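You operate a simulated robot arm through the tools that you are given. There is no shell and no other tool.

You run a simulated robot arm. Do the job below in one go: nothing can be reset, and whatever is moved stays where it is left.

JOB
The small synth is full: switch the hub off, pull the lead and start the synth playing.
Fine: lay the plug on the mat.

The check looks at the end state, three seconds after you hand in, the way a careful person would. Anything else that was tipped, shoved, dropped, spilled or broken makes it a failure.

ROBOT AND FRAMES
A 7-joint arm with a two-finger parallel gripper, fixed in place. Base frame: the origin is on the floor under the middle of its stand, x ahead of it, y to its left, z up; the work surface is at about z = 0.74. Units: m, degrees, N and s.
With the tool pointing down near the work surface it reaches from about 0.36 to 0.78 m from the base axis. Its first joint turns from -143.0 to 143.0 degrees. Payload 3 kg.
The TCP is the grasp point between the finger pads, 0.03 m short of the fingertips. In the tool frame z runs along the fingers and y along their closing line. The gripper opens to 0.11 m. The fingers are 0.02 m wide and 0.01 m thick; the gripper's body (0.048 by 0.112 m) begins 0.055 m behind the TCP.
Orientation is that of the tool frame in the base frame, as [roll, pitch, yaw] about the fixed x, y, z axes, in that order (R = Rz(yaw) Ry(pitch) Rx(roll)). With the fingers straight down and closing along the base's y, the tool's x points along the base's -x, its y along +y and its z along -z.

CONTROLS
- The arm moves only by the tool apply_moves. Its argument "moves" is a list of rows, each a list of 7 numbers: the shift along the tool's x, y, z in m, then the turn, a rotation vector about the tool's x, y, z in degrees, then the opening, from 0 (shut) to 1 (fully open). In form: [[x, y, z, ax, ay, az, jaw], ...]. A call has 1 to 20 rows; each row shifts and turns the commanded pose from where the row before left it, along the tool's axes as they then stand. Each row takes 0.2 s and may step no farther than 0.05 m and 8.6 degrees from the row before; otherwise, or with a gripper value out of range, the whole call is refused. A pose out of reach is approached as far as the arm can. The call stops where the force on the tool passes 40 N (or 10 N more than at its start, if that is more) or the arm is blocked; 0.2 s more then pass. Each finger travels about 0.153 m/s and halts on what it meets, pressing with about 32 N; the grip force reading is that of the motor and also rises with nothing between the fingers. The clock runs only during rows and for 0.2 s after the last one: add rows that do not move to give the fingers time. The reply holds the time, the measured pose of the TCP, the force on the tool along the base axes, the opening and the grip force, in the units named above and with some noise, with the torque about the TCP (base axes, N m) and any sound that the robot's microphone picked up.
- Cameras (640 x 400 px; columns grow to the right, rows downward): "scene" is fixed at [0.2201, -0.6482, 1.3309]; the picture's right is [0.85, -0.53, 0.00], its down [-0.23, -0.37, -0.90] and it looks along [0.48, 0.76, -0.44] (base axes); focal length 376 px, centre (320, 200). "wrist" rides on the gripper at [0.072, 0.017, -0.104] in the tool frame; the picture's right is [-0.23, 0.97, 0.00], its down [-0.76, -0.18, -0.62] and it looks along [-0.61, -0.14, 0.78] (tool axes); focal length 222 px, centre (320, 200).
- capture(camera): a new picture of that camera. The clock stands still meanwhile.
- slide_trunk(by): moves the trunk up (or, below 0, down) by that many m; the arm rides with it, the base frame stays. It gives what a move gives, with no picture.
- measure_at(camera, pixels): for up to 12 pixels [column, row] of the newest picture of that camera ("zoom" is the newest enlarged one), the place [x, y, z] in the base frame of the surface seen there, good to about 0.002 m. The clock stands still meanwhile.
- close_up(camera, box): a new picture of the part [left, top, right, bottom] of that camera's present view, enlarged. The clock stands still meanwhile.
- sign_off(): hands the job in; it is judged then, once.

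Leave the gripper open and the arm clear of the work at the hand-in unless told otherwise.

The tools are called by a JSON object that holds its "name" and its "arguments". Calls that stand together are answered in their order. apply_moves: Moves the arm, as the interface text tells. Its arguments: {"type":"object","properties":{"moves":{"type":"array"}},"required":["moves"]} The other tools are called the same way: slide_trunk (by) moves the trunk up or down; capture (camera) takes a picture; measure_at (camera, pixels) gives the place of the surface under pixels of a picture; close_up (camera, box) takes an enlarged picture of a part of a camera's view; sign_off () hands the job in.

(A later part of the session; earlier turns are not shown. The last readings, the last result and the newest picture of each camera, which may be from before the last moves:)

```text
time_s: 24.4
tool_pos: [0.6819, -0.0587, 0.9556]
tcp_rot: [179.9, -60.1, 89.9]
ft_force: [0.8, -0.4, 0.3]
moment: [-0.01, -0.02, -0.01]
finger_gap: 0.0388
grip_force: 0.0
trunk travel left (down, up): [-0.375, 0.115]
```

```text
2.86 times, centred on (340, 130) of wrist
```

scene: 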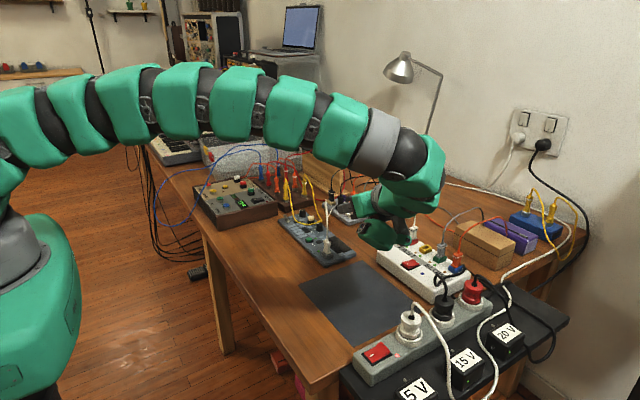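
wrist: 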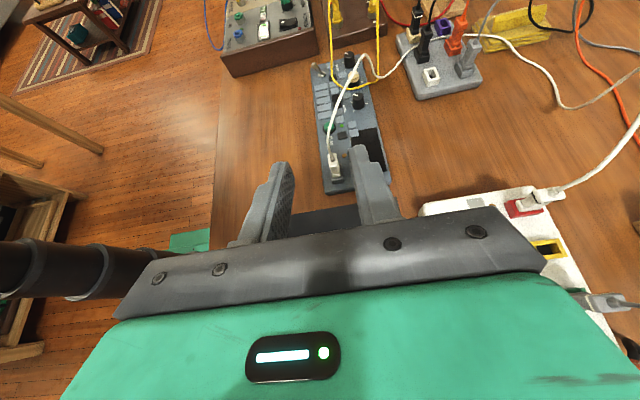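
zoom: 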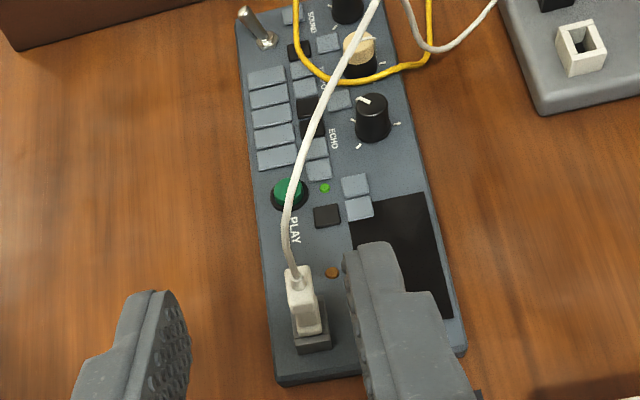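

There is a motor pod hanging below the wrist (zoom (255,330)). I need its lowest point relative to the TCP to make sure it clears the mat at the final pose.

{"name": "measure_at", "arguments": {"camera": "zoom", "pixels": [[230, 355], [265, 370], [290, 372], [308, 345], [250, 360], [205, 320], [280, 350], [345, 350], [330, 310], [215, 300], [300, 365], [240, 300]]}}

```text
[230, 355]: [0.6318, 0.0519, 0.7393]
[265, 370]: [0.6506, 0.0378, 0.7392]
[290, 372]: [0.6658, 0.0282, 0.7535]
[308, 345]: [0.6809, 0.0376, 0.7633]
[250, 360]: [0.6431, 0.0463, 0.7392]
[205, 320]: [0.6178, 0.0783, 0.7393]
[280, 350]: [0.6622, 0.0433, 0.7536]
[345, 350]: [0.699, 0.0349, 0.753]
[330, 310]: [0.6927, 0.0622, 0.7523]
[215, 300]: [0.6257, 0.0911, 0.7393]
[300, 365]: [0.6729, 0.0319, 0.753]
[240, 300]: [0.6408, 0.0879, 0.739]
```

Those pixels fell on the newer wrist zoom. I'll retake the scene zoom and measure the pod there.

{"name": "close_up", "arguments": {"camera": "scene", "box": [340, 180, 468, 260]}}

{"name": "measure_at", "arguments": {"camera": "zoom", "pixels": [[165, 285], [200, 315], [240, 335], [280, 345], [300, 330], [320, 300], [345, 320], [360, 300], [380, 310], [230, 280], [150, 245], [370, 270]]}}

```text
5.00 times, centred on (404, 220) of scene
```

zoom: 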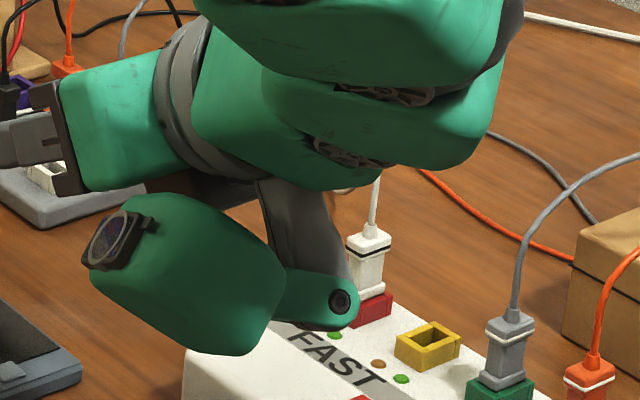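

```text
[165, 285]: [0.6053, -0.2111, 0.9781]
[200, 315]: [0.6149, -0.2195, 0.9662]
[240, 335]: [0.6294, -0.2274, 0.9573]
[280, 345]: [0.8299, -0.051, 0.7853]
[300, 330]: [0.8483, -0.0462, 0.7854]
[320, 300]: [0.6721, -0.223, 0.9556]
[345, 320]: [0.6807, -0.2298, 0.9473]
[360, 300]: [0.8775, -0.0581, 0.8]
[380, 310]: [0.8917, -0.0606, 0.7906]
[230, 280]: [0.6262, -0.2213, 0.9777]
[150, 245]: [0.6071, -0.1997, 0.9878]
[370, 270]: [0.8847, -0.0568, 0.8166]
```

The pod's lowest point is about 1.5–2 cm below TCP height, leaving roughly 2 cm over the empty mat at the final pose. I'll go down to the pre-grasp point, 9 cm back along the fingers from the grip pose, and check.

{"name": "apply_moves", "arguments": {"moves": [[-0.0297, -0.0002, 0.0348, 0, 0, 0, 0.35], [-0.0297, -0.0002, 0.0348, 0, 0, 0, 0.35], [-0.0297, 0, 0.0347, 0, 0, 0, 0.35], [0, 0, 0, 0, 0, 0, 0.35]]}}

{"name": "close_up", "arguments": {"camera": "wrist", "box": [240, 60, 432, 200]}}

{"name": "measure_at", "arguments": {"camera": "zoom", "pixels": [[300, 200], [320, 200], [340, 200], [320, 230], [320, 260], [320, 290], [260, 250], [380, 250], [320, 170], [320, 320], [350, 120], [250, 120]]}}

{"name": "close_up", "arguments": {"camera": "scene", "box": [300, 180, 460, 290]}}

```text
time_s: 25.4
tool_pos: [0.6807, -0.0138, 0.826]
tcp_rot: [-179.8, -60.0, 89.9]
ft_force: [0.3, 0.1, -0.3]
moment: [0.03, 0.01, -0.01]
finger_gap: 0.0387
grip_force: 0.0
trunk travel left (down, up): [-0.375, 0.115]
```

```text
2.86 times, centred on (336, 130) of wrist
```

zoom: 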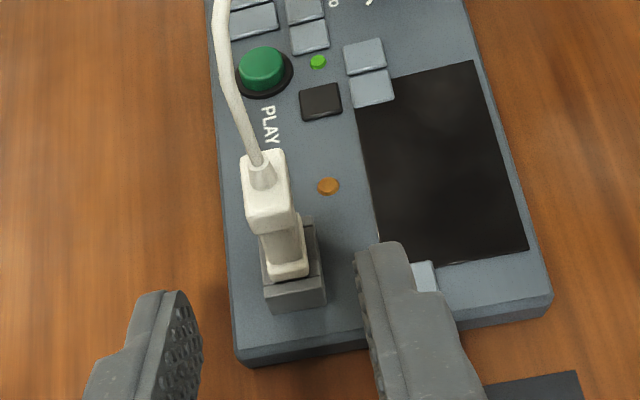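

```text
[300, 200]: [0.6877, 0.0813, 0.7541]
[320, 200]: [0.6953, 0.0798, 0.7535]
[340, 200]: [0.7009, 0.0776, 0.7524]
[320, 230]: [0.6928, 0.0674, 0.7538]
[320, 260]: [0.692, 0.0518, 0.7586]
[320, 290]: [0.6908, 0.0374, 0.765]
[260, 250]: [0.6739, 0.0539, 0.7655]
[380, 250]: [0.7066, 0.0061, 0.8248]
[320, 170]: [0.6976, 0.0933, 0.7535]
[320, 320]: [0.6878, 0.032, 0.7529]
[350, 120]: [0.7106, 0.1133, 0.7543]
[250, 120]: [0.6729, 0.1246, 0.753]
```

```text
3.64 times, centred on (380, 235) of scene
```

zoom: 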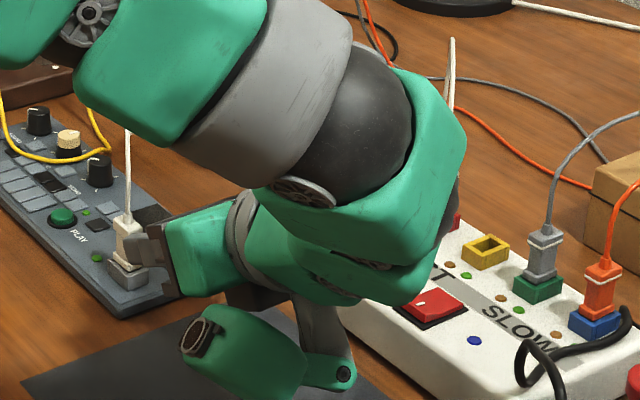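

I'll zoom the wrist view onto the plug to get its x-centre precisely before sliding in.

{"name": "close_up", "arguments": {"camera": "wrist", "box": [300, 105, 364, 175]}}

{"name": "measure_at", "arguments": {"camera": "wrist", "pixels": [[326, 118], [334, 117], [328, 128], [340, 127], [334, 135], [330, 137], [341, 135], [338, 145], [330, 148], [345, 148], [333, 131], [337, 156]]}}

```text
5.71 times, centred on (332, 140) of wrist
```

zoom: 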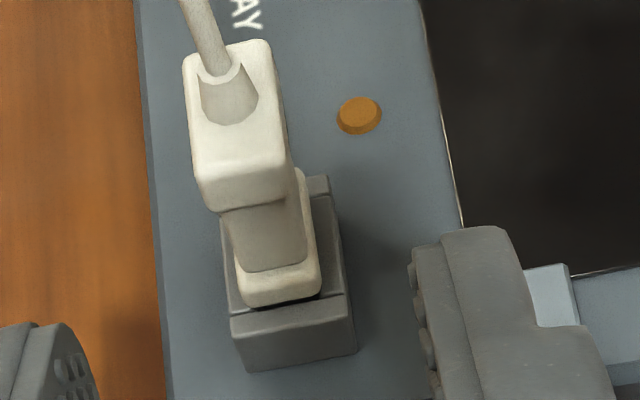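

```text
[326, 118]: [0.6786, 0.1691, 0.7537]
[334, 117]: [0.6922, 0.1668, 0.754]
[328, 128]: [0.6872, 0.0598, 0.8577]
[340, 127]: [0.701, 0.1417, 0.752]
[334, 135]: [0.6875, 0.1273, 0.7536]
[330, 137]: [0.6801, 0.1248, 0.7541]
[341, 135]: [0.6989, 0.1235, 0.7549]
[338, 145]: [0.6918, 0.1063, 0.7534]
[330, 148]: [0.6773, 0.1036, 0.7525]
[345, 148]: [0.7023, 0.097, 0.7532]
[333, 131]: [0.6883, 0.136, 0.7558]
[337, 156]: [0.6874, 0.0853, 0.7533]
```

{"name": "measure_at", "arguments": {"camera": "zoom", "pixels": [[200, 150], [240, 150], [278, 150], [208, 195], [245, 190], [282, 185], [230, 240], [262, 240], [295, 240], [245, 285], [275, 340], [330, 220]]}}

```text
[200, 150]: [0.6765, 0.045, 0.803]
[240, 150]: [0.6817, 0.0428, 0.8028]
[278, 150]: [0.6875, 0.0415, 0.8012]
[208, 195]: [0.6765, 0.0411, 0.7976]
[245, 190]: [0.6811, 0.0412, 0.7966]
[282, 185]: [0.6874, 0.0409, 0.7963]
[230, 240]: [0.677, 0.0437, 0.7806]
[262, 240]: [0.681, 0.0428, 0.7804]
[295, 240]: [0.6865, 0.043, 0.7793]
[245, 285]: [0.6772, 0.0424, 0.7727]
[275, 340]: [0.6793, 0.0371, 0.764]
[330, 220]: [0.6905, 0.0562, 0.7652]
```

The plug flange spans x 0.6755–0.6885 (centre 0.682) and the socket top is at z ≈ 0.765. I'll slide in along the fingers to the grip pose, leaving the tips about 3 mm above the synth's face.

{"name": "apply_moves", "arguments": {"moves": [[0.0002, 0.0003, 0.0302, 0, 0, 0, 0.35], [0.0002, 0.0003, 0.0302, 0, 0, 0, 0.35], [0.0002, 0.0003, 0.0302, 0, 0, 0, 0.35], [0, 0, 0, 0, 0, 0, 0.35]]}}

{"name": "close_up", "arguments": {"camera": "wrist", "box": [240, 80, 432, 200]}}

{"name": "close_up", "arguments": {"camera": "scene", "box": [290, 200, 418, 280]}}

```text
time_s: 26.4
tool_pos: [0.6828, 0.0632, 0.7826]
tcp_rot: [-180.0, -60.1, 89.9]
ft_force: [0.9, 0.7, -0.1]
moment: [0.0, -0.04, 0.0]
finger_gap: 0.0385
grip_force: 0.2
trunk travel left (down, up): [-0.375, 0.115]
```

```text
3.33 times, centred on (336, 140) of wrist
```

zoom: 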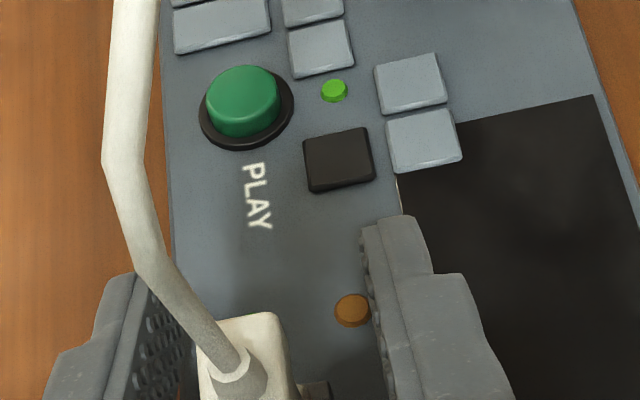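

```text
5.00 times, centred on (354, 240) of scene
```

zoom: 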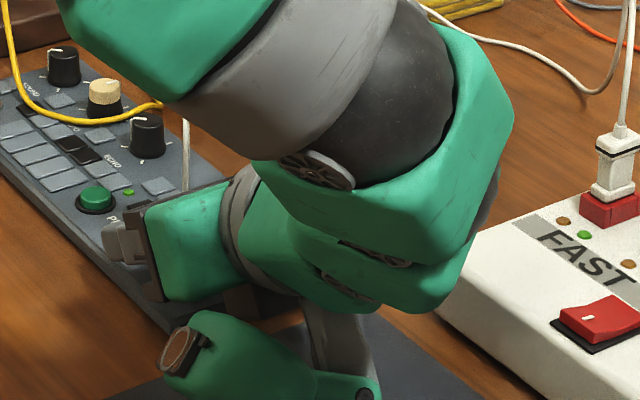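

No contact, and the plug is between the fingers. I'll close gradually on it along x.

{"name": "apply_moves", "arguments": {"moves": [[0, 0, 0, 0, 0, 0, 0.25], [0, 0, 0, 0, 0, 0, 0.18], [0, 0, 0, 0, 0, 0, 0.14], [0, 0, 0, 0, 0, 0, 0.1], [0, 0, 0, 0, 0, 0, 0], [0, 0, 0, 0, 0, 0, 0]]}}

{"name": "close_up", "arguments": {"camera": "wrist", "box": [240, 80, 432, 200]}}

```text
time_s: 27.8
tool_pos: [0.6829, 0.0625, 0.781]
tcp_rot: [-179.9, -60.0, 89.8]
ft_force: [-1.3, -0.3, -1.0]
moment: [0.02, 0.04, -0.01]
finger_gap: 0.0121
grip_force: 32.2
trunk travel left (down, up): [-0.375, 0.115]
```

```text
3.33 times, centred on (336, 140) of wrist
```

zoom: 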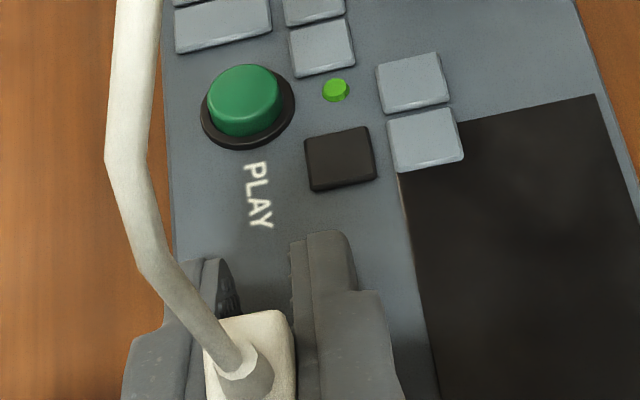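

The grip is 12.1 mm wide with hardly any side load. For a longer lever I want the tips farther out, past the two status lights, so I'll open slightly, shift 1.5 cm forward and 2.6 mm down, and look again.

{"name": "apply_moves", "arguments": {"moves": [[0, 0, 0, 0, 0, 0, 0.2], [0, 0, 0, 0, 0, 0, 0.3], [0, -0.0004, 0, 0, 0, 0, 0.3], [0.0028, 0, 0.0073, 0, 0, 0, 0.3], [0.0027, 0, 0.0073, 0, 0, 0, 0.3], [0, 0, 0, 0, 0, 0, 0.3]]}}

{"name": "close_up", "arguments": {"camera": "wrist", "box": [240, 80, 432, 200]}}

{"name": "close_up", "arguments": {"camera": "scene", "box": [290, 210, 370, 260]}}

```text
time_s: 29.2
tool_pos: [0.6829, 0.079, 0.7791]
tcp_rot: [-180.0, -60.1, 89.8]
ft_force: [-0.8, 0.2, 0.5]
moment: [0.03, 0.0, 0.02]
finger_gap: 0.033
grip_force: 0.1
trunk travel left (down, up): [-0.375, 0.115]
```

```text
3.33 times, centred on (336, 140) of wrist
```

zoom: 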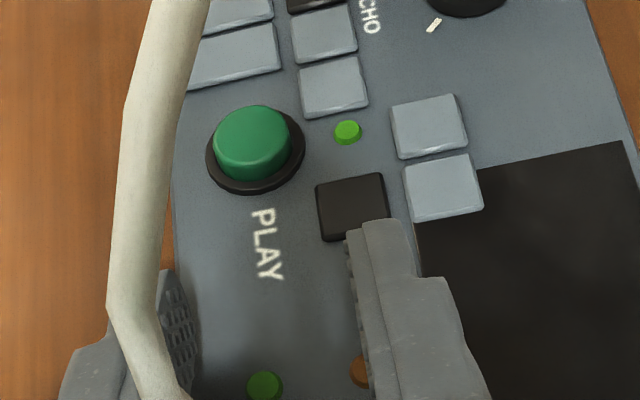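

```text
8.00 times, centred on (330, 235) of scene
```

zoom: 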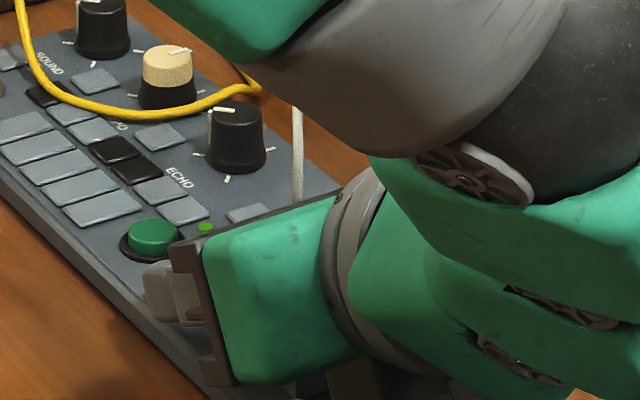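

{"name": "close_up", "arguments": {"camera": "wrist", "box": [240, 80, 432, 200]}}

{"name": "measure_at", "arguments": {"camera": "zoom", "pixels": [[330, 237], [380, 215], [350, 205], [320, 300], [265, 385], [360, 370], [320, 340], [230, 330], [385, 230], [250, 140], [330, 255], [290, 200]]}}

```text
3.33 times, centred on (336, 140) of wrist
```

zoom: 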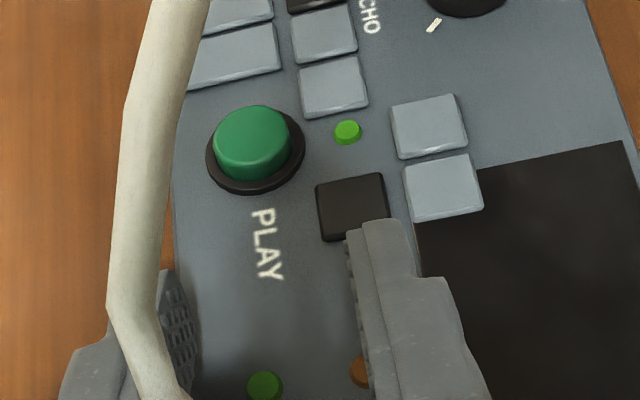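

```text
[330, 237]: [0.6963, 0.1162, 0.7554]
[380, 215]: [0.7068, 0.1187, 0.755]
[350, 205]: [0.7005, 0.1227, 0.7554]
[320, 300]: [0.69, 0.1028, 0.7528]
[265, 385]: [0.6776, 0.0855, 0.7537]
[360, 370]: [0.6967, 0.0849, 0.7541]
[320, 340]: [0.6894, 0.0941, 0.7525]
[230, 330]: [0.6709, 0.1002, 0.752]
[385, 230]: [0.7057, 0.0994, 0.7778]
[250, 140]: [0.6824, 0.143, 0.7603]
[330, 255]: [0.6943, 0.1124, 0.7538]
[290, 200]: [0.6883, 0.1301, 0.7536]
```

The black key starts at y ≈ 0.115, beyond the tips (≤ 0.109), so the tips will rest on bare panel. I'll close on the plug, then rotate 3° about the plug so the tips just come down onto the synth's face.

{"name": "apply_moves", "arguments": {"moves": [[0, 0, 0, 0, 0, 0, 0.2], [0, 0, 0, 0, 0, 0, 0.14], [0, 0, 0, 0, 0, 0, 0.1], [0, 0, 0, 0, 0, 0, 0], [0, 0, 0, 0, 0, 0, 0]]}}

{"name": "apply_moves", "arguments": {"moves": [[-0.00054, 0, 0, 0, -1, 0, 0], [-0.00054, 0, 0, 0, -1, 0, 0], [-0.00054, 0, 0, 0, -1, 0, 0], [0, 0, 0, 0, 0, 0, 0]]}}

```text
time_s: 30.4
tool_pos: [0.6824, 0.0791, 0.7797]
tcp_rot: [-179.9, -60.0, 89.9]
ft_force: [1.2, 0.4, 1.1]
moment: [0.01, -0.02, 0.03]
finger_gap: 0.0118
grip_force: 31.3
trunk travel left (down, up): [-0.375, 0.115]
```

```text
time_s: 31.4
tool_pos: [0.6825, 0.0796, 0.7795]
tcp_rot: [179.8, -56.9, 90.2]
ft_force: [4.3, 8.4, 22.1]
moment: [0.82, -0.05, 0.02]
finger_gap: 0.0115
grip_force: 31.6
trunk travel left (down, up): [-0.375, 0.115]
```

The tips now press the synth down (22 N net) and the torque is building on the plug. I'll keep levering in small steps: 1° of rotation and 0.85 mm of rise each, keeping the net force downward on the synth.

{"name": "apply_moves", "arguments": {"moves": [[0.00017, 0, -0.00046, 0, -1, 0, 0], [0.00017, 0, -0.00046, 0, -1, 0, 0], [0, 0, 0, 0, 0, 0, 0]]}}

{"name": "close_up", "arguments": {"camera": "wrist", "box": [240, 80, 432, 200]}}

{"name": "close_up", "arguments": {"camera": "scene", "box": [270, 200, 382, 270]}}

```text
time_s: 32.2
tool_pos: [0.6816, 0.078, 0.7805]
tcp_rot: [179.8, -55.0, 90.2]
ft_force: [1.9, 11.0, 26.4]
moment: [0.77, -0.02, 0.24]
finger_gap: 0.0116
grip_force: 32.4
trunk travel left (down, up): [-0.375, 0.115]
```

```text
3.33 times, centred on (336, 140) of wrist
```

zoom: 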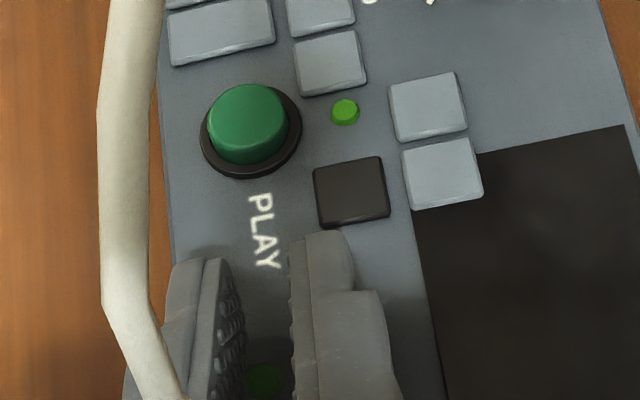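

```text
5.71 times, centred on (326, 235) of scene
```

zoom: 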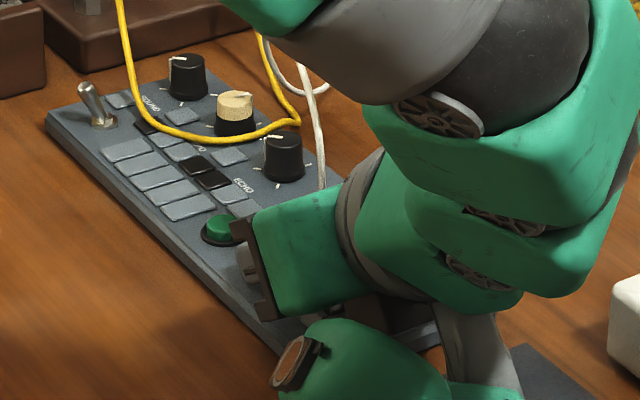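

Net push is 26 N downward, so there is room to lift more. I'll add 1 mm of pure lift and read the change.

{"name": "apply_moves", "arguments": {"moves": [[0.00041, 0, -0.00029, 0, 0, 0, 0], [0.00041, 0, -0.00029, 0, 0, 0, 0], [0, 0, 0, 0, 0, 0, 0]]}}

```text
time_s: 33.0
tool_pos: [0.6811, 0.0784, 0.7809]
tcp_rot: [-180.0, -54.9, 90.0]
ft_force: [2.9, 8.8, 21.4]
moment: [0.64, -0.1, -0.01]
finger_gap: 0.0112
grip_force: 31.9
trunk travel left (down, up): [-0.375, 0.115]
```

Each mm of lift trades about 5 N. Continuing the lever: three more 1° steps with 1.2 mm rise each.

{"name": "apply_moves", "arguments": {"moves": [[0.00044, 0, -0.00069, 0, -1, 0, 0], [0.00044, 0, -0.00069, 0, -1, 0, 0], [0.00044, 0, -0.00069, 0, -1, 0, 0], [0, 0, 0, 0, 0, 0, 0]]}}

{"name": "close_up", "arguments": {"camera": "wrist", "box": [240, 80, 432, 200]}}

{"name": "close_up", "arguments": {"camera": "scene", "box": [270, 200, 382, 270]}}

```text
time_s: 34.0
tool_pos: [0.6823, 0.0766, 0.7812]
tcp_rot: [-179.9, -51.9, 89.8]
ft_force: [-0.8, 4.5, 8.3]
moment: [0.26, 0.03, -0.02]
finger_gap: 0.0117
grip_force: 32.0
trunk travel left (down, up): [-0.375, 0.115]
```

```text
3.33 times, centred on (336, 140) of wrist
```

zoom: 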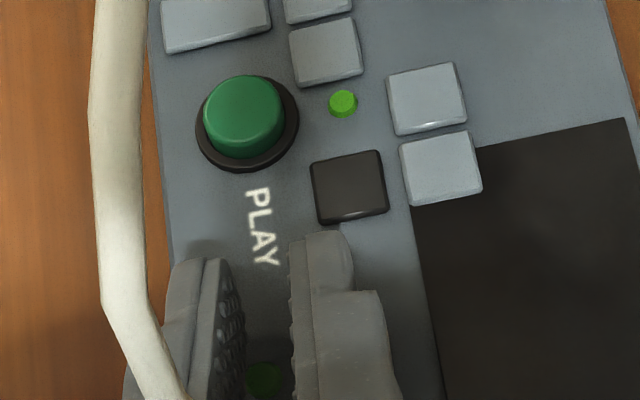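

```text
5.71 times, centred on (326, 235) of scene
```

zoom: 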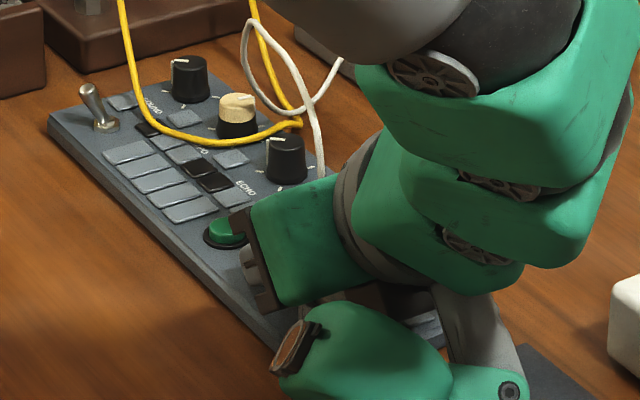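

Force fell to 8 N and torque to 0.26 N·m while the grip point rose about 5 mm, so either the plug moved or the grip slipped. I'll take the full wrist picture and a wider scene view.

{"name": "capture", "arguments": {"camera": "wrist"}}

{"name": "close_up", "arguments": {"camera": "scene", "box": [250, 150, 410, 290]}}

```text
taken
```

wrist: 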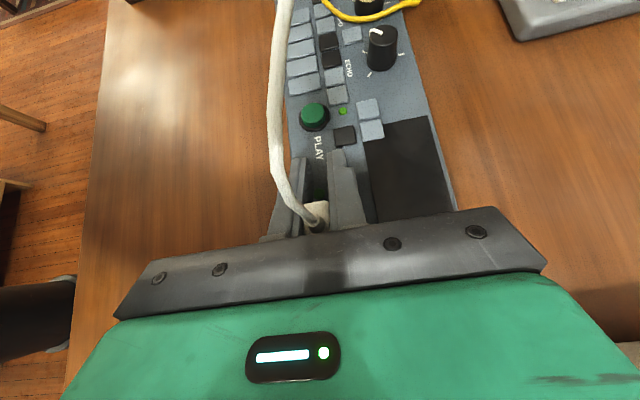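

```text
2.86 times, centred on (330, 220) of scene
```

zoom: 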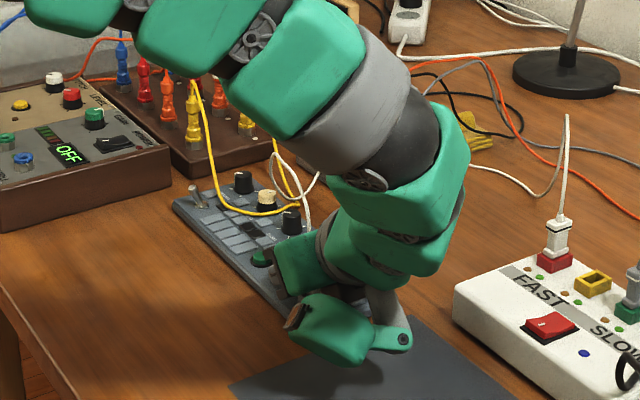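

The plug's top shows at wrist (316,210). Measuring its height against the earlier 0.803, plus the synth's face.

{"name": "measure_at", "arguments": {"camera": "wrist", "pixels": [[316, 206], [311, 210], [325, 206], [322, 218], [400, 180], [430, 195], [314, 110], [318, 165], [285, 180], [290, 195], [275, 100], [350, 150]]}}

{"name": "measure_at", "arguments": {"camera": "scene", "pixels": [[311, 240], [340, 237], [329, 228], [355, 208], [346, 208], [344, 210], [357, 225], [318, 220], [300, 232], [320, 216], [335, 222], [313, 225]]}}

```text
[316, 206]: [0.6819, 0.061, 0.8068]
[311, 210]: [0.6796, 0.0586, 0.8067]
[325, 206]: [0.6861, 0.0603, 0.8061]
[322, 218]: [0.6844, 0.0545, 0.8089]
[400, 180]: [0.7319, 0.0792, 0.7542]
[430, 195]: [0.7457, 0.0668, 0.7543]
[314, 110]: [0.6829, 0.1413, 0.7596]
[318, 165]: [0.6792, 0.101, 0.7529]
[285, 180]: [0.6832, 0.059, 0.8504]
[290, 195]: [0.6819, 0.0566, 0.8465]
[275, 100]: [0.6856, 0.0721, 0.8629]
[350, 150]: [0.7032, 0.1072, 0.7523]
```

```text
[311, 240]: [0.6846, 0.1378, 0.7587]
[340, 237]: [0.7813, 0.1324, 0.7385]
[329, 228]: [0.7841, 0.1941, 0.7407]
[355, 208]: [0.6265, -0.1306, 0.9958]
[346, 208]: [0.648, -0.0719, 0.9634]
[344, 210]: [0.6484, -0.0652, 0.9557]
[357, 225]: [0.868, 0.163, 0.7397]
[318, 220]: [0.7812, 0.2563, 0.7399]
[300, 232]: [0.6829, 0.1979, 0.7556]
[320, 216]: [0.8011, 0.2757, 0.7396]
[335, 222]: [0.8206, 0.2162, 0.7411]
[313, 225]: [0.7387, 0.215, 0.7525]
```

The plug's top has risen about 4 mm (0.803 → 0.807) while the synth's face is still flat at 0.753. The lever works. Four more steps the same way.

{"name": "apply_moves", "arguments": {"moves": [[0.00025, 0, -0.00062, 0, -1, 0, 0], [0.00025, 0, -0.00062, 0, -1, 0, 0], [0.00025, 0, -0.00062, 0, -1, 0, 0], [0.00025, 0, -0.00062, 0, -1, 0, 0], [0, 0, 0, 0, 0, 0, 0]]}}

{"name": "capture", "arguments": {"camera": "wrist"}}

{"name": "measure_at", "arguments": {"camera": "wrist", "pixels": [[316, 206], [311, 210], [325, 206], [322, 218], [400, 180], [430, 195], [314, 110], [318, 165], [285, 180], [290, 195], [275, 100], [350, 150]]}}

```text
time_s: 35.2
tool_pos: [0.6824, 0.0758, 0.7847]
tcp_rot: [-179.9, -48.0, 89.9]
ft_force: [-0.4, -0.3, -0.1]
moment: [0.0, 0.0, -0.01]
finger_gap: 0.0114
grip_force: 31.5
trunk travel left (down, up): [-0.375, 0.115]
```

```text
taken
```

wrist: 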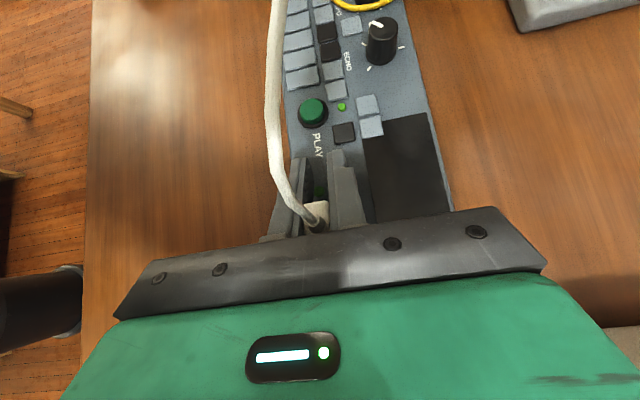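

```text
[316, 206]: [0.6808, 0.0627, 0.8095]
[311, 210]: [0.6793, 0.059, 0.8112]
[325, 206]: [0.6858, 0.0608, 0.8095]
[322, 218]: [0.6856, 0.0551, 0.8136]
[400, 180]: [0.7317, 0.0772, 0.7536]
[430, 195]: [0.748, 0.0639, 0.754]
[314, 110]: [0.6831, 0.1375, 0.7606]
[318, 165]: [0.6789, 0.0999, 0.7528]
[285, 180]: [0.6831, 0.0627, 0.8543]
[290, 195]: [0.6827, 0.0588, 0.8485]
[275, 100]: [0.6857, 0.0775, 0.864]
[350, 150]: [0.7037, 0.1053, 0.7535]
```

All forces have dropped to zero with the plug's top now at 0.81, so the plug seems free of the socket. I'll lift straight up 12 mm slowly and watch the force in case the synth comes along.

{"name": "apply_moves", "arguments": {"moves": [[0.00223, 0, -0.00201, 0, 0, 0, 0], [0.00223, 0, -0.00201, 0, 0, 0, 0], [0.00223, 0, -0.00201, 0, 0, 0, 0], [0.00223, 0, -0.00201, 0, 0, 0, 0], [0, 0, 0, 0, 0, 0, 0]]}}

{"name": "close_up", "arguments": {"camera": "scene", "box": [270, 200, 382, 270]}}

{"name": "capture", "arguments": {"camera": "wrist"}}

```text
time_s: 36.4
tool_pos: [0.6816, 0.0752, 0.7962]
tcp_rot: [-179.9, -48.0, 89.9]
ft_force: [0.1, 0.8, 0.0]
moment: [-0.01, -0.01, -0.03]
finger_gap: 0.0118
grip_force: 32.1
trunk travel left (down, up): [-0.375, 0.115]
```

```text
5.71 times, centred on (326, 235) of scene
```

zoom: 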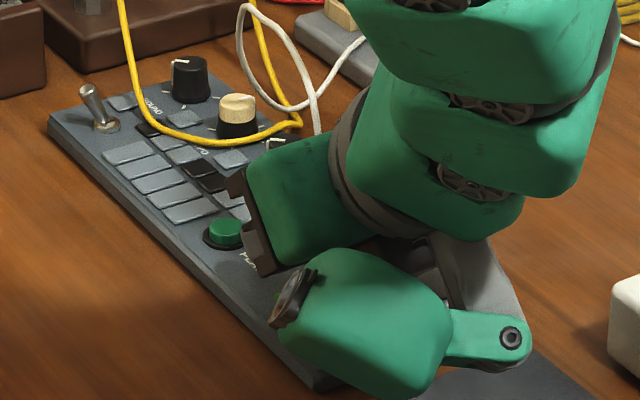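

```text
taken
```

wrist: 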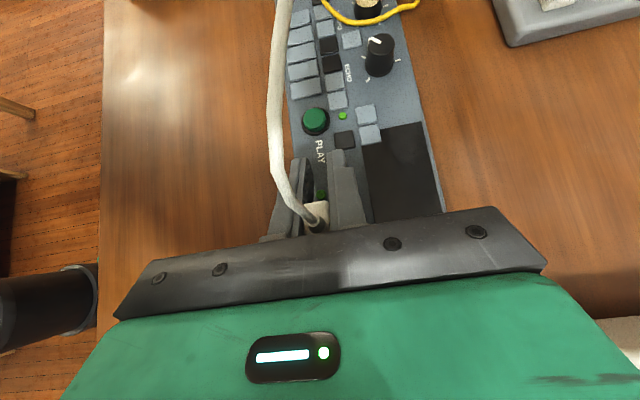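

The plug hangs free with no load, and the synth lies flat. Before moving away I'll check how the white lead lies relative to the yellow patch lead so nothing snags.

{"name": "close_up", "arguments": {"camera": "scene", "box": [290, 180, 370, 230]}}

{"name": "measure_at", "arguments": {"camera": "zoom", "pixels": [[288, 190], [250, 120], [225, 175], [255, 260], [310, 280], [370, 200], [290, 240], [240, 160], [320, 310], [210, 150], [345, 230], [400, 180]]}}

```text
8.00 times, centred on (330, 205) of scene
```

zoom: 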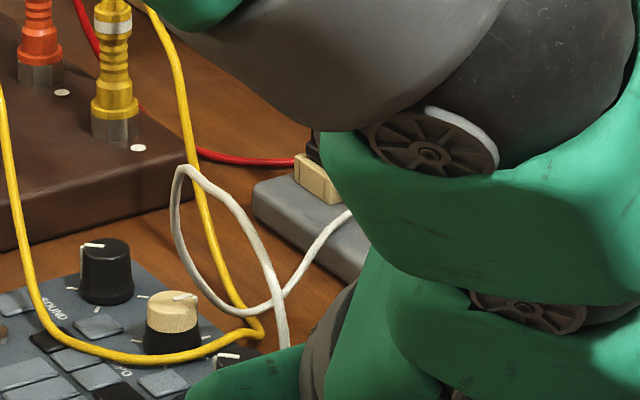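

```text
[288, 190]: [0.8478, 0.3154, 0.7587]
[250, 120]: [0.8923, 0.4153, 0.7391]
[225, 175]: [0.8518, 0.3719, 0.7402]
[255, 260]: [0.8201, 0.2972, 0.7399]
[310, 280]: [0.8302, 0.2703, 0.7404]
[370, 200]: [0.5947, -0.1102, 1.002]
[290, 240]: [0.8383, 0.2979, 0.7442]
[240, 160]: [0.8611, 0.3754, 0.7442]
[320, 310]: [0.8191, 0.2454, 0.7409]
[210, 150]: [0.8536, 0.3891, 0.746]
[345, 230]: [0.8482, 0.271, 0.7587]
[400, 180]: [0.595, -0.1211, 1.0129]
```

{"name": "measure_at", "arguments": {"camera": "zoom", "pixels": [[190, 170], [262, 238], [178, 225], [210, 285], [250, 307], [285, 285], [325, 235], [283, 330], [197, 180], [205, 215], [235, 295], [228, 270]]}}

```text
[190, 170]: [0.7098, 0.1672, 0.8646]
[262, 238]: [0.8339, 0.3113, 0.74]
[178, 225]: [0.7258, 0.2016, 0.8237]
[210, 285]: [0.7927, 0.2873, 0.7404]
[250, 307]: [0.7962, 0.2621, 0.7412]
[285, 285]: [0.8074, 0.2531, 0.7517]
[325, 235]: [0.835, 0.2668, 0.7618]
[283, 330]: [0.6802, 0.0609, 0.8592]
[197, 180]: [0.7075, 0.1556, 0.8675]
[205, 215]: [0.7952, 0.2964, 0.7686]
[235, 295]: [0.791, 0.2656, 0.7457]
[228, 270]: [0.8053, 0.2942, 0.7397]
```

The white lead runs on the near side of the yellow one, so drawing the plug toward the mat won't snag. I'll raise 4 cm, then carry the plug 10 cm toward -y over the mat, keeping it near the mat's synth-side edge so the lead stays slack.

{"name": "apply_moves", "arguments": {"moves": [[0.01485, 0, -0.0134, 0, 0, 0, 0], [0.01485, 0, -0.0134, 0, 0, 0, 0], [-0.0227, -0.0033, -0.0253, 0, 0, 0, 0], [-0.0227, -0.0033, -0.0253, 0, 0, 0, 0], [-0.0227, -0.0033, -0.0253, 0, 0, 0, 0], [0, 0, 0, 0, 0, 0, 0]]}}

{"name": "capture", "arguments": {"camera": "scene"}}

{"name": "capture", "arguments": {"camera": "wrist"}}

```text
time_s: 37.8
tool_pos: [0.6723, -0.0262, 0.835]
tcp_rot: [-179.9, -48.0, 90.0]
ft_force: [-0.7, 0.0, -0.4]
moment: [0.0, 0.02, 0.01]
finger_gap: 0.0115
grip_force: 31.6
trunk travel left (down, up): [-0.375, 0.115]
```

```text
taken
```

scene: 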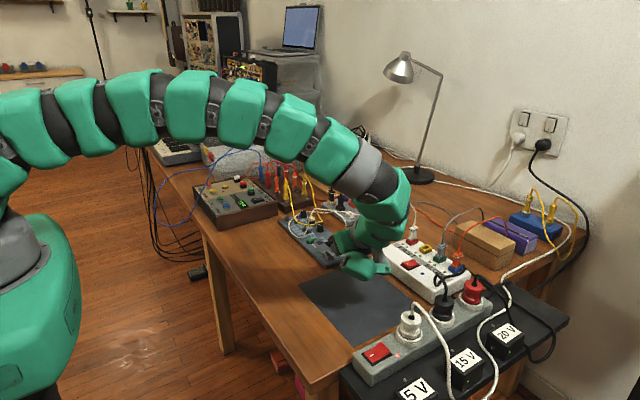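

```text
taken
```

wrist: 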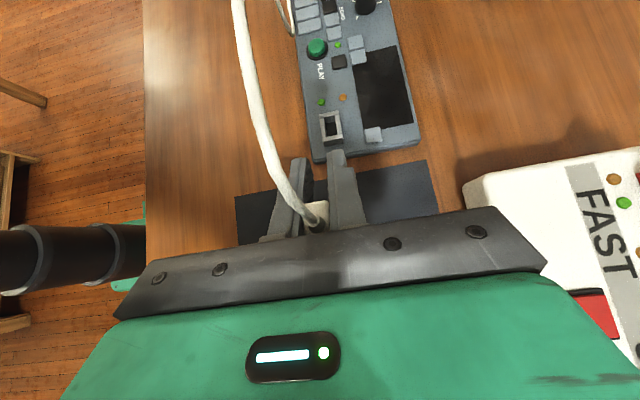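

The socket at wrist (331,128) is empty and the plug is in hand over the mat. I'll check the lead's course and measure the mat edges, the synth's position and the plug.

{"name": "measure_at", "arguments": {"camera": "wrist", "pixels": [[240, 200], [270, 195], [420, 165], [435, 205], [415, 135], [316, 158], [310, 205], [322, 206], [316, 47], [331, 128], [250, 100], [240, 240]]}}

{"name": "close_up", "arguments": {"camera": "scene", "box": [270, 170, 430, 290]}}

```text
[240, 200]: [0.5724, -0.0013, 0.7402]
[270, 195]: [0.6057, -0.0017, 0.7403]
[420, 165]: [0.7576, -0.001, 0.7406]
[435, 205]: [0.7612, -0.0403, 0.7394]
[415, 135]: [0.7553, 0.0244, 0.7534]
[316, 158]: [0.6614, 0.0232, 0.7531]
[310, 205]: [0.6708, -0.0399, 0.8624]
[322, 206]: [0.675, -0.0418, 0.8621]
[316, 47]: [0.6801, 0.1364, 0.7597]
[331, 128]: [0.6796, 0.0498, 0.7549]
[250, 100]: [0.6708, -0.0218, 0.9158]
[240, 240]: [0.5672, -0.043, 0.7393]
```

```text
3.33 times, centred on (350, 230) of scene
```

zoom: 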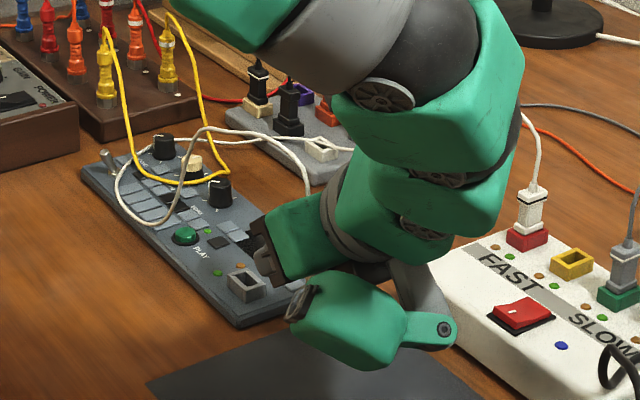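

The lead now makes a loop above the synth, near the yellow lead. I'll zoom in there and also measure whether the synth shifted.

{"name": "close_up", "arguments": {"camera": "scene", "box": [290, 185, 370, 235]}}

{"name": "measure_at", "arguments": {"camera": "scene", "pixels": [[326, 240], [309, 239], [325, 241], [343, 256], [341, 268], [278, 219], [303, 224], [286, 215], [337, 212], [318, 208], [306, 226], [330, 255]]}}

```text
8.00 times, centred on (330, 210) of scene
```

zoom: 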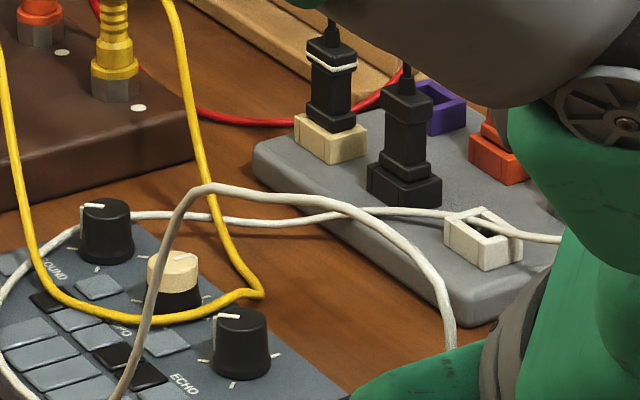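

```text
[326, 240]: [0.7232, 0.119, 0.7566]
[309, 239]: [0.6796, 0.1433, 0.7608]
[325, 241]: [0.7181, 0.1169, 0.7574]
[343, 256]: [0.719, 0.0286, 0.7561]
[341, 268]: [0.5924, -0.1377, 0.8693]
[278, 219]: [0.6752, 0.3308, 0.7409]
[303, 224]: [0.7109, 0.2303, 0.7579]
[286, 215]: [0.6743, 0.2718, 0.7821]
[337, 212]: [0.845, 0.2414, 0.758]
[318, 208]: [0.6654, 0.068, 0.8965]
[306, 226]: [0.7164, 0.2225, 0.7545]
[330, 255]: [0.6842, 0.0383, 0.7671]
```

The lead came free from behind the black plug and lies loosely. To judge the synth's shift I'll retake exactly the same zoom box as at the start.

{"name": "close_up", "arguments": {"camera": "scene", "box": [276, 205, 356, 255]}}

{"name": "close_up", "arguments": {"camera": "scene", "box": [260, 180, 420, 280]}}

```text
8.00 times, centred on (316, 230) of scene
```

zoom: 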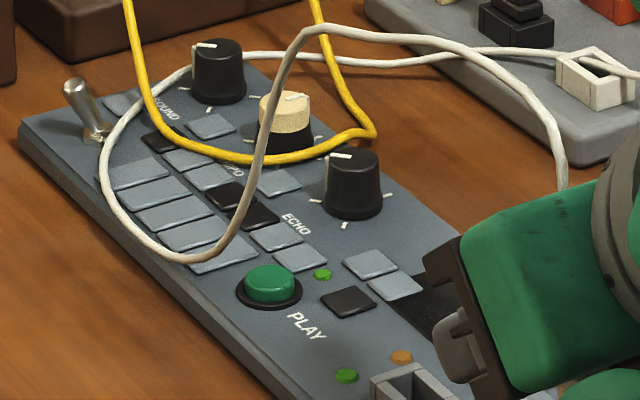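

```text
4.00 times, centred on (340, 230) of scene
```

zoom: 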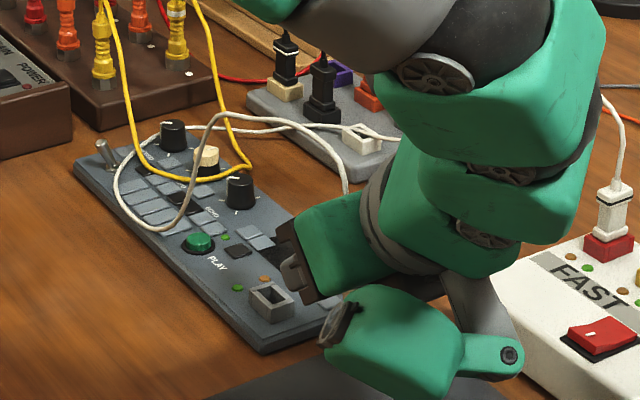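

The synth has shifted only about 5 mm, and the socket is empty. The white loop lies around the yellow lead's sag, so I'll look at each crossing up close to know which is on top before pulling any slack.

{"name": "close_up", "arguments": {"camera": "scene", "box": [284, 204, 316, 224]}}

{"name": "close_up", "arguments": {"camera": "scene", "box": [302, 200, 334, 220]}}

{"name": "measure_at", "arguments": {"camera": "zoom", "pixels": [[300, 80], [200, 180], [330, 180], [360, 270], [250, 120], [420, 60], [200, 300], [470, 190], [340, 145], [500, 80], [130, 330], [380, 330]]}}

```text
16.00 times, centred on (300, 214) of scene
```

zoom: 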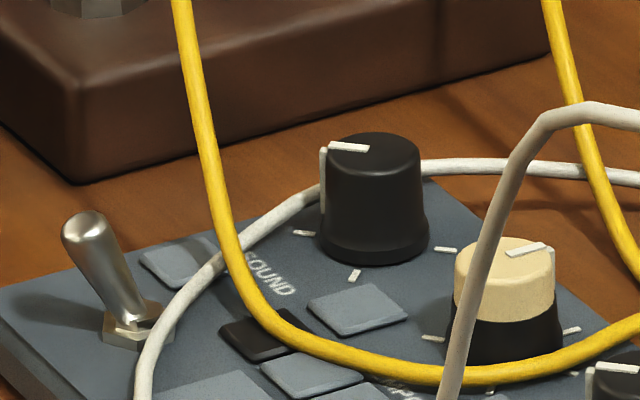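

```text
16.00 times, centred on (318, 210) of scene
```

zoom: 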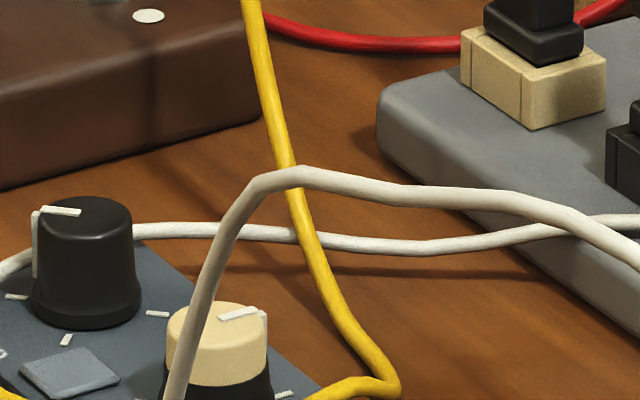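

```text
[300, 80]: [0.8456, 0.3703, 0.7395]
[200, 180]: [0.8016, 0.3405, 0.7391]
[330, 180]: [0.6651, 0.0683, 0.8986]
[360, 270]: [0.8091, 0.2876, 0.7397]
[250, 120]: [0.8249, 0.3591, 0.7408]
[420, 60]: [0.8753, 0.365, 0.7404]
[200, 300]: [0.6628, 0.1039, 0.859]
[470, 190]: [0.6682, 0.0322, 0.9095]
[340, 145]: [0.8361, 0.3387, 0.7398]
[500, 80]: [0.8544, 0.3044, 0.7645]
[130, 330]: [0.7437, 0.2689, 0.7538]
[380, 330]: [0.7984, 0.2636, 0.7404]
```

White passes under the hanging yellow lead and round the first knob, so pulling further would tug the knob. I'll leave the lead slack. To keep it off the PLAY button I'll lay the plug toward the robot side of the mat: shift 6 cm in -x, tilt to 55° so the plug stands near-vertical, and look before lowering.

{"name": "apply_moves", "arguments": {"moves": [[0, -0.03, 0, 0, 0, 0, 0], [0, -0.03, 0, 0, 0, 0, 0], [0, 0, 0, 0, 3.5, 0, 0], [0, 0, 0, 0, 3.5, 0, 0], [0, 0, 0, 0, 0, 0, 0]]}}

{"name": "capture", "arguments": {"camera": "wrist"}}

{"name": "close_up", "arguments": {"camera": "scene", "box": [260, 180, 452, 300]}}

```text
time_s: 39.0
tool_pos: [0.6125, -0.0268, 0.8365]
tcp_rot: [180.0, -54.9, 90.0]
ft_force: [0.6, -0.5, 0.1]
moment: [-0.01, 0.01, -0.01]
finger_gap: 0.0118
grip_force: 32.4
trunk travel left (down, up): [-0.375, 0.115]
```

```text
taken
```

wrist: 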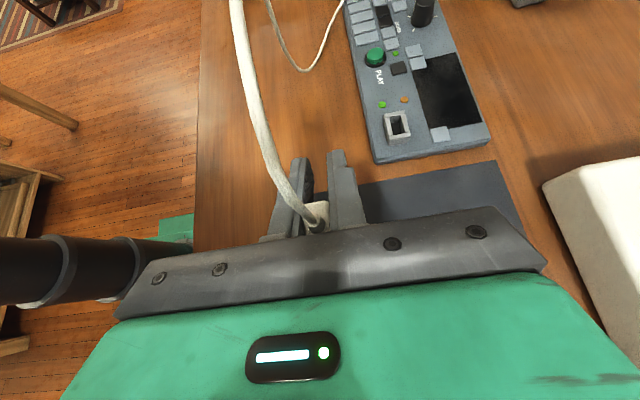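

```text
3.33 times, centred on (356, 240) of scene
```

zoom: 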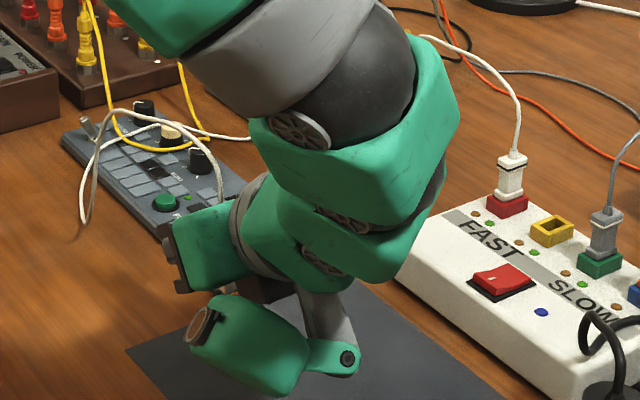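

The lead now hangs off the robot side of the synth and the PLAY button is clear. I'll lower 4.5 cm first and check clearances under the wrist.

{"name": "apply_moves", "arguments": {"moves": [[-0.0184, 0, 0.0129, 0, 0, 0, 0], [-0.0184, 0, 0.0129, 0, 0, 0, 0], [0, 0, 0, 0, 0, 0, 0]]}}

{"name": "close_up", "arguments": {"camera": "scene", "box": [260, 200, 452, 320]}}

{"name": "measure_at", "arguments": {"camera": "zoom", "pixels": [[220, 360], [260, 370], [300, 345], [340, 330], [190, 340], [270, 330], [210, 270], [150, 260], [330, 270], [400, 200], [380, 270], [350, 345]]}}

{"name": "capture", "arguments": {"camera": "wrist"}}

```text
time_s: 39.8
tool_pos: [0.6119, -0.0257, 0.7895]
tcp_rot: [-179.9, -55.0, 89.9]
ft_force: [0.1, -0.3, -0.1]
moment: [0.03, 0.02, -0.03]
finger_gap: 0.0114
grip_force: 32.1
trunk travel left (down, up): [-0.375, 0.115]
```

```text
3.33 times, centred on (356, 260) of scene
```

zoom: 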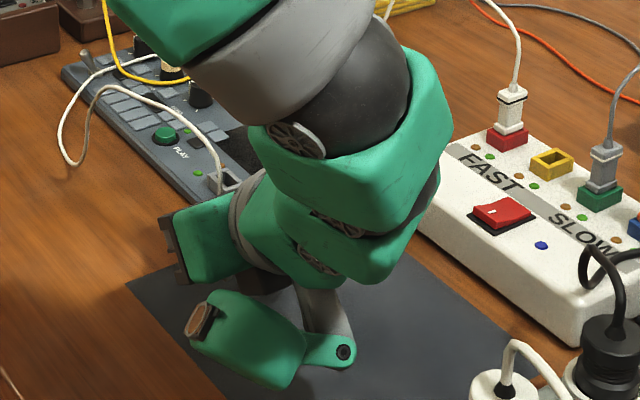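

```text
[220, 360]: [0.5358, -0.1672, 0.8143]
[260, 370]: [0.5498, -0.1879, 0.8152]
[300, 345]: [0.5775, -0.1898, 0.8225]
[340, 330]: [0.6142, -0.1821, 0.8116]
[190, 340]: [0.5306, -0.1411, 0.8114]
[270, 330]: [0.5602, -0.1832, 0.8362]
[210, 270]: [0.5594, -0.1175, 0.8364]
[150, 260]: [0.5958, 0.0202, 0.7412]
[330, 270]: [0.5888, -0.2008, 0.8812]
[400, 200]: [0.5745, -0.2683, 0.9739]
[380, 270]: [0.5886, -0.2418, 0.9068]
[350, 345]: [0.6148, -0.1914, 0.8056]
```

```text
taken
```

wrist: 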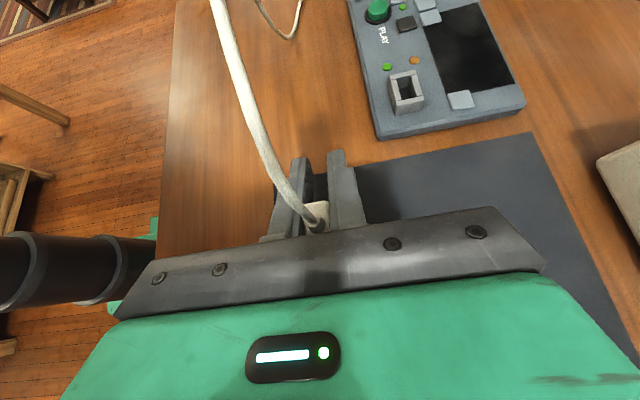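

The pod stays about 4 cm above the mat. I'll lower the last 2.2 cm so the fingertips almost touch the mat.

{"name": "apply_moves", "arguments": {"moves": [[-0.009, 0, 0.0063, 0, 0, 0, 0], [-0.009, 0, 0.0063, 0, 0, 0, 0], [0, 0, 0, 0, 0, 0, 0]]}}

{"name": "close_up", "arguments": {"camera": "scene", "box": [280, 230, 376, 290]}}

{"name": "close_up", "arguments": {"camera": "wrist", "box": [240, 120, 400, 240]}}

```text
time_s: 40.6
tool_pos: [0.6111, -0.0268, 0.7702]
tcp_rot: [-179.9, -55.0, 90.0]
ft_force: [0.0, 0.0, -0.6]
moment: [0.02, 0.04, 0.01]
finger_gap: 0.0116
grip_force: 32.5
trunk travel left (down, up): [-0.375, 0.115]
```

```text
6.67 times, centred on (328, 260) of scene
```

zoom: 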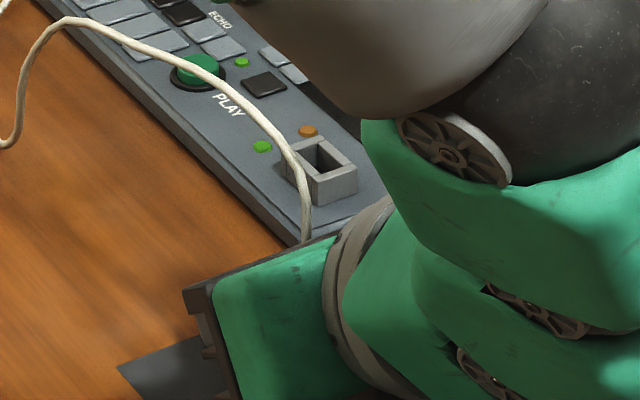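

```text
3.33 times, centred on (320, 180) of wrist
```

zoom: 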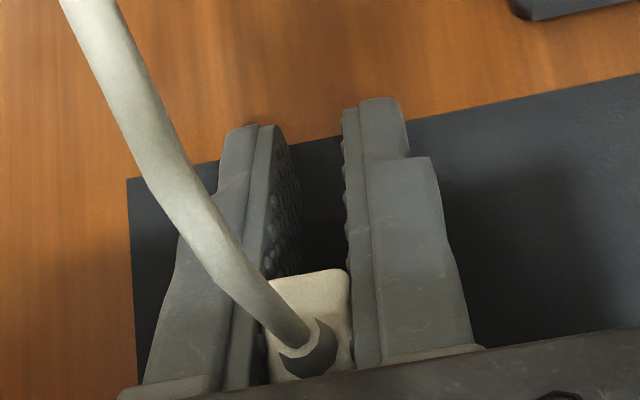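

The fingertips are about 4 mm over the mat. I'll shift 1.5 cm further onto the mat (-y) and 2.5 mm lower, so the plug lies fully on the mat whichever way it settles.

{"name": "apply_moves", "arguments": {"moves": [[-0.0053, 0, -0.0055, 0, 0, 0, 0], [-0.0053, 0, -0.0054, 0, 0, 0, 0], [0, 0, 0, 0, 0, 0, 0]]}}

{"name": "capture", "arguments": {"camera": "scene"}}

```text
time_s: 41.4
tool_pos: [0.6135, -0.0394, 0.7673]
tcp_rot: [179.9, -54.9, 90.1]
ft_force: [2.3, 9.8, 18.5]
moment: [-2.1, 0.63, 0.0]
finger_gap: 0.0116
grip_force: 31.9
trunk travel left (down, up): [-0.375, 0.115]
```

```text
taken
```

scene: 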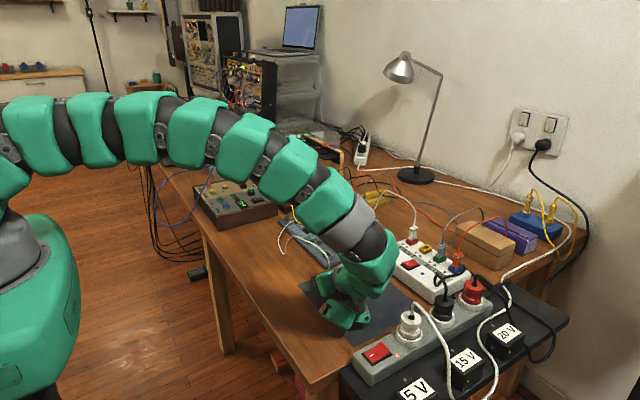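

The reading jumped to 18 N with a torque that places the contact about 11 cm behind the TCP, so the underside of the pod is touching the mat. I'll raise 8 mm at once.

{"name": "apply_moves", "arguments": {"moves": [[0.00328, 0, -0.0023, 0, 0, 0, 0], [0.00328, 0, -0.0023, 0, 0, 0, 0], [0, 0, 0, 0, 0, 0, 0]]}}

{"name": "capture", "arguments": {"camera": "wrist"}}

{"name": "close_up", "arguments": {"camera": "scene", "box": [280, 230, 440, 350]}}

```text
time_s: 42.2
tool_pos: [0.611, -0.0409, 0.7746]
tcp_rot: [-179.9, -54.9, 89.8]
ft_force: [0.8, -0.1, -0.2]
moment: [0.0, -0.01, 0.01]
finger_gap: 0.0114
grip_force: 31.9
trunk travel left (down, up): [-0.375, 0.115]
```

```text
taken
```

wrist: 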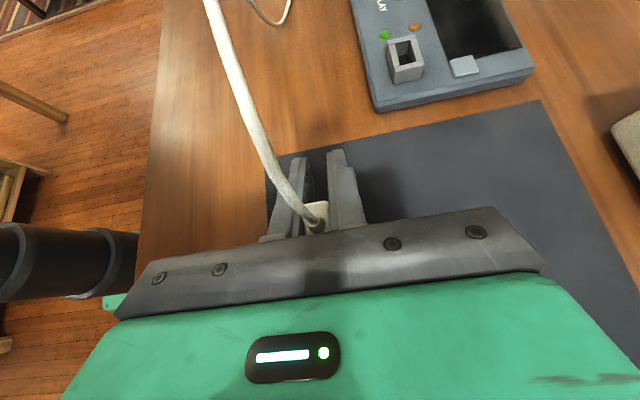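

```text
3.33 times, centred on (360, 290) of scene
```

zoom: 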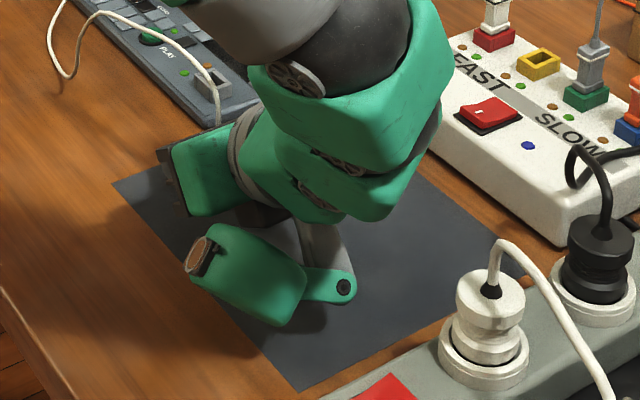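

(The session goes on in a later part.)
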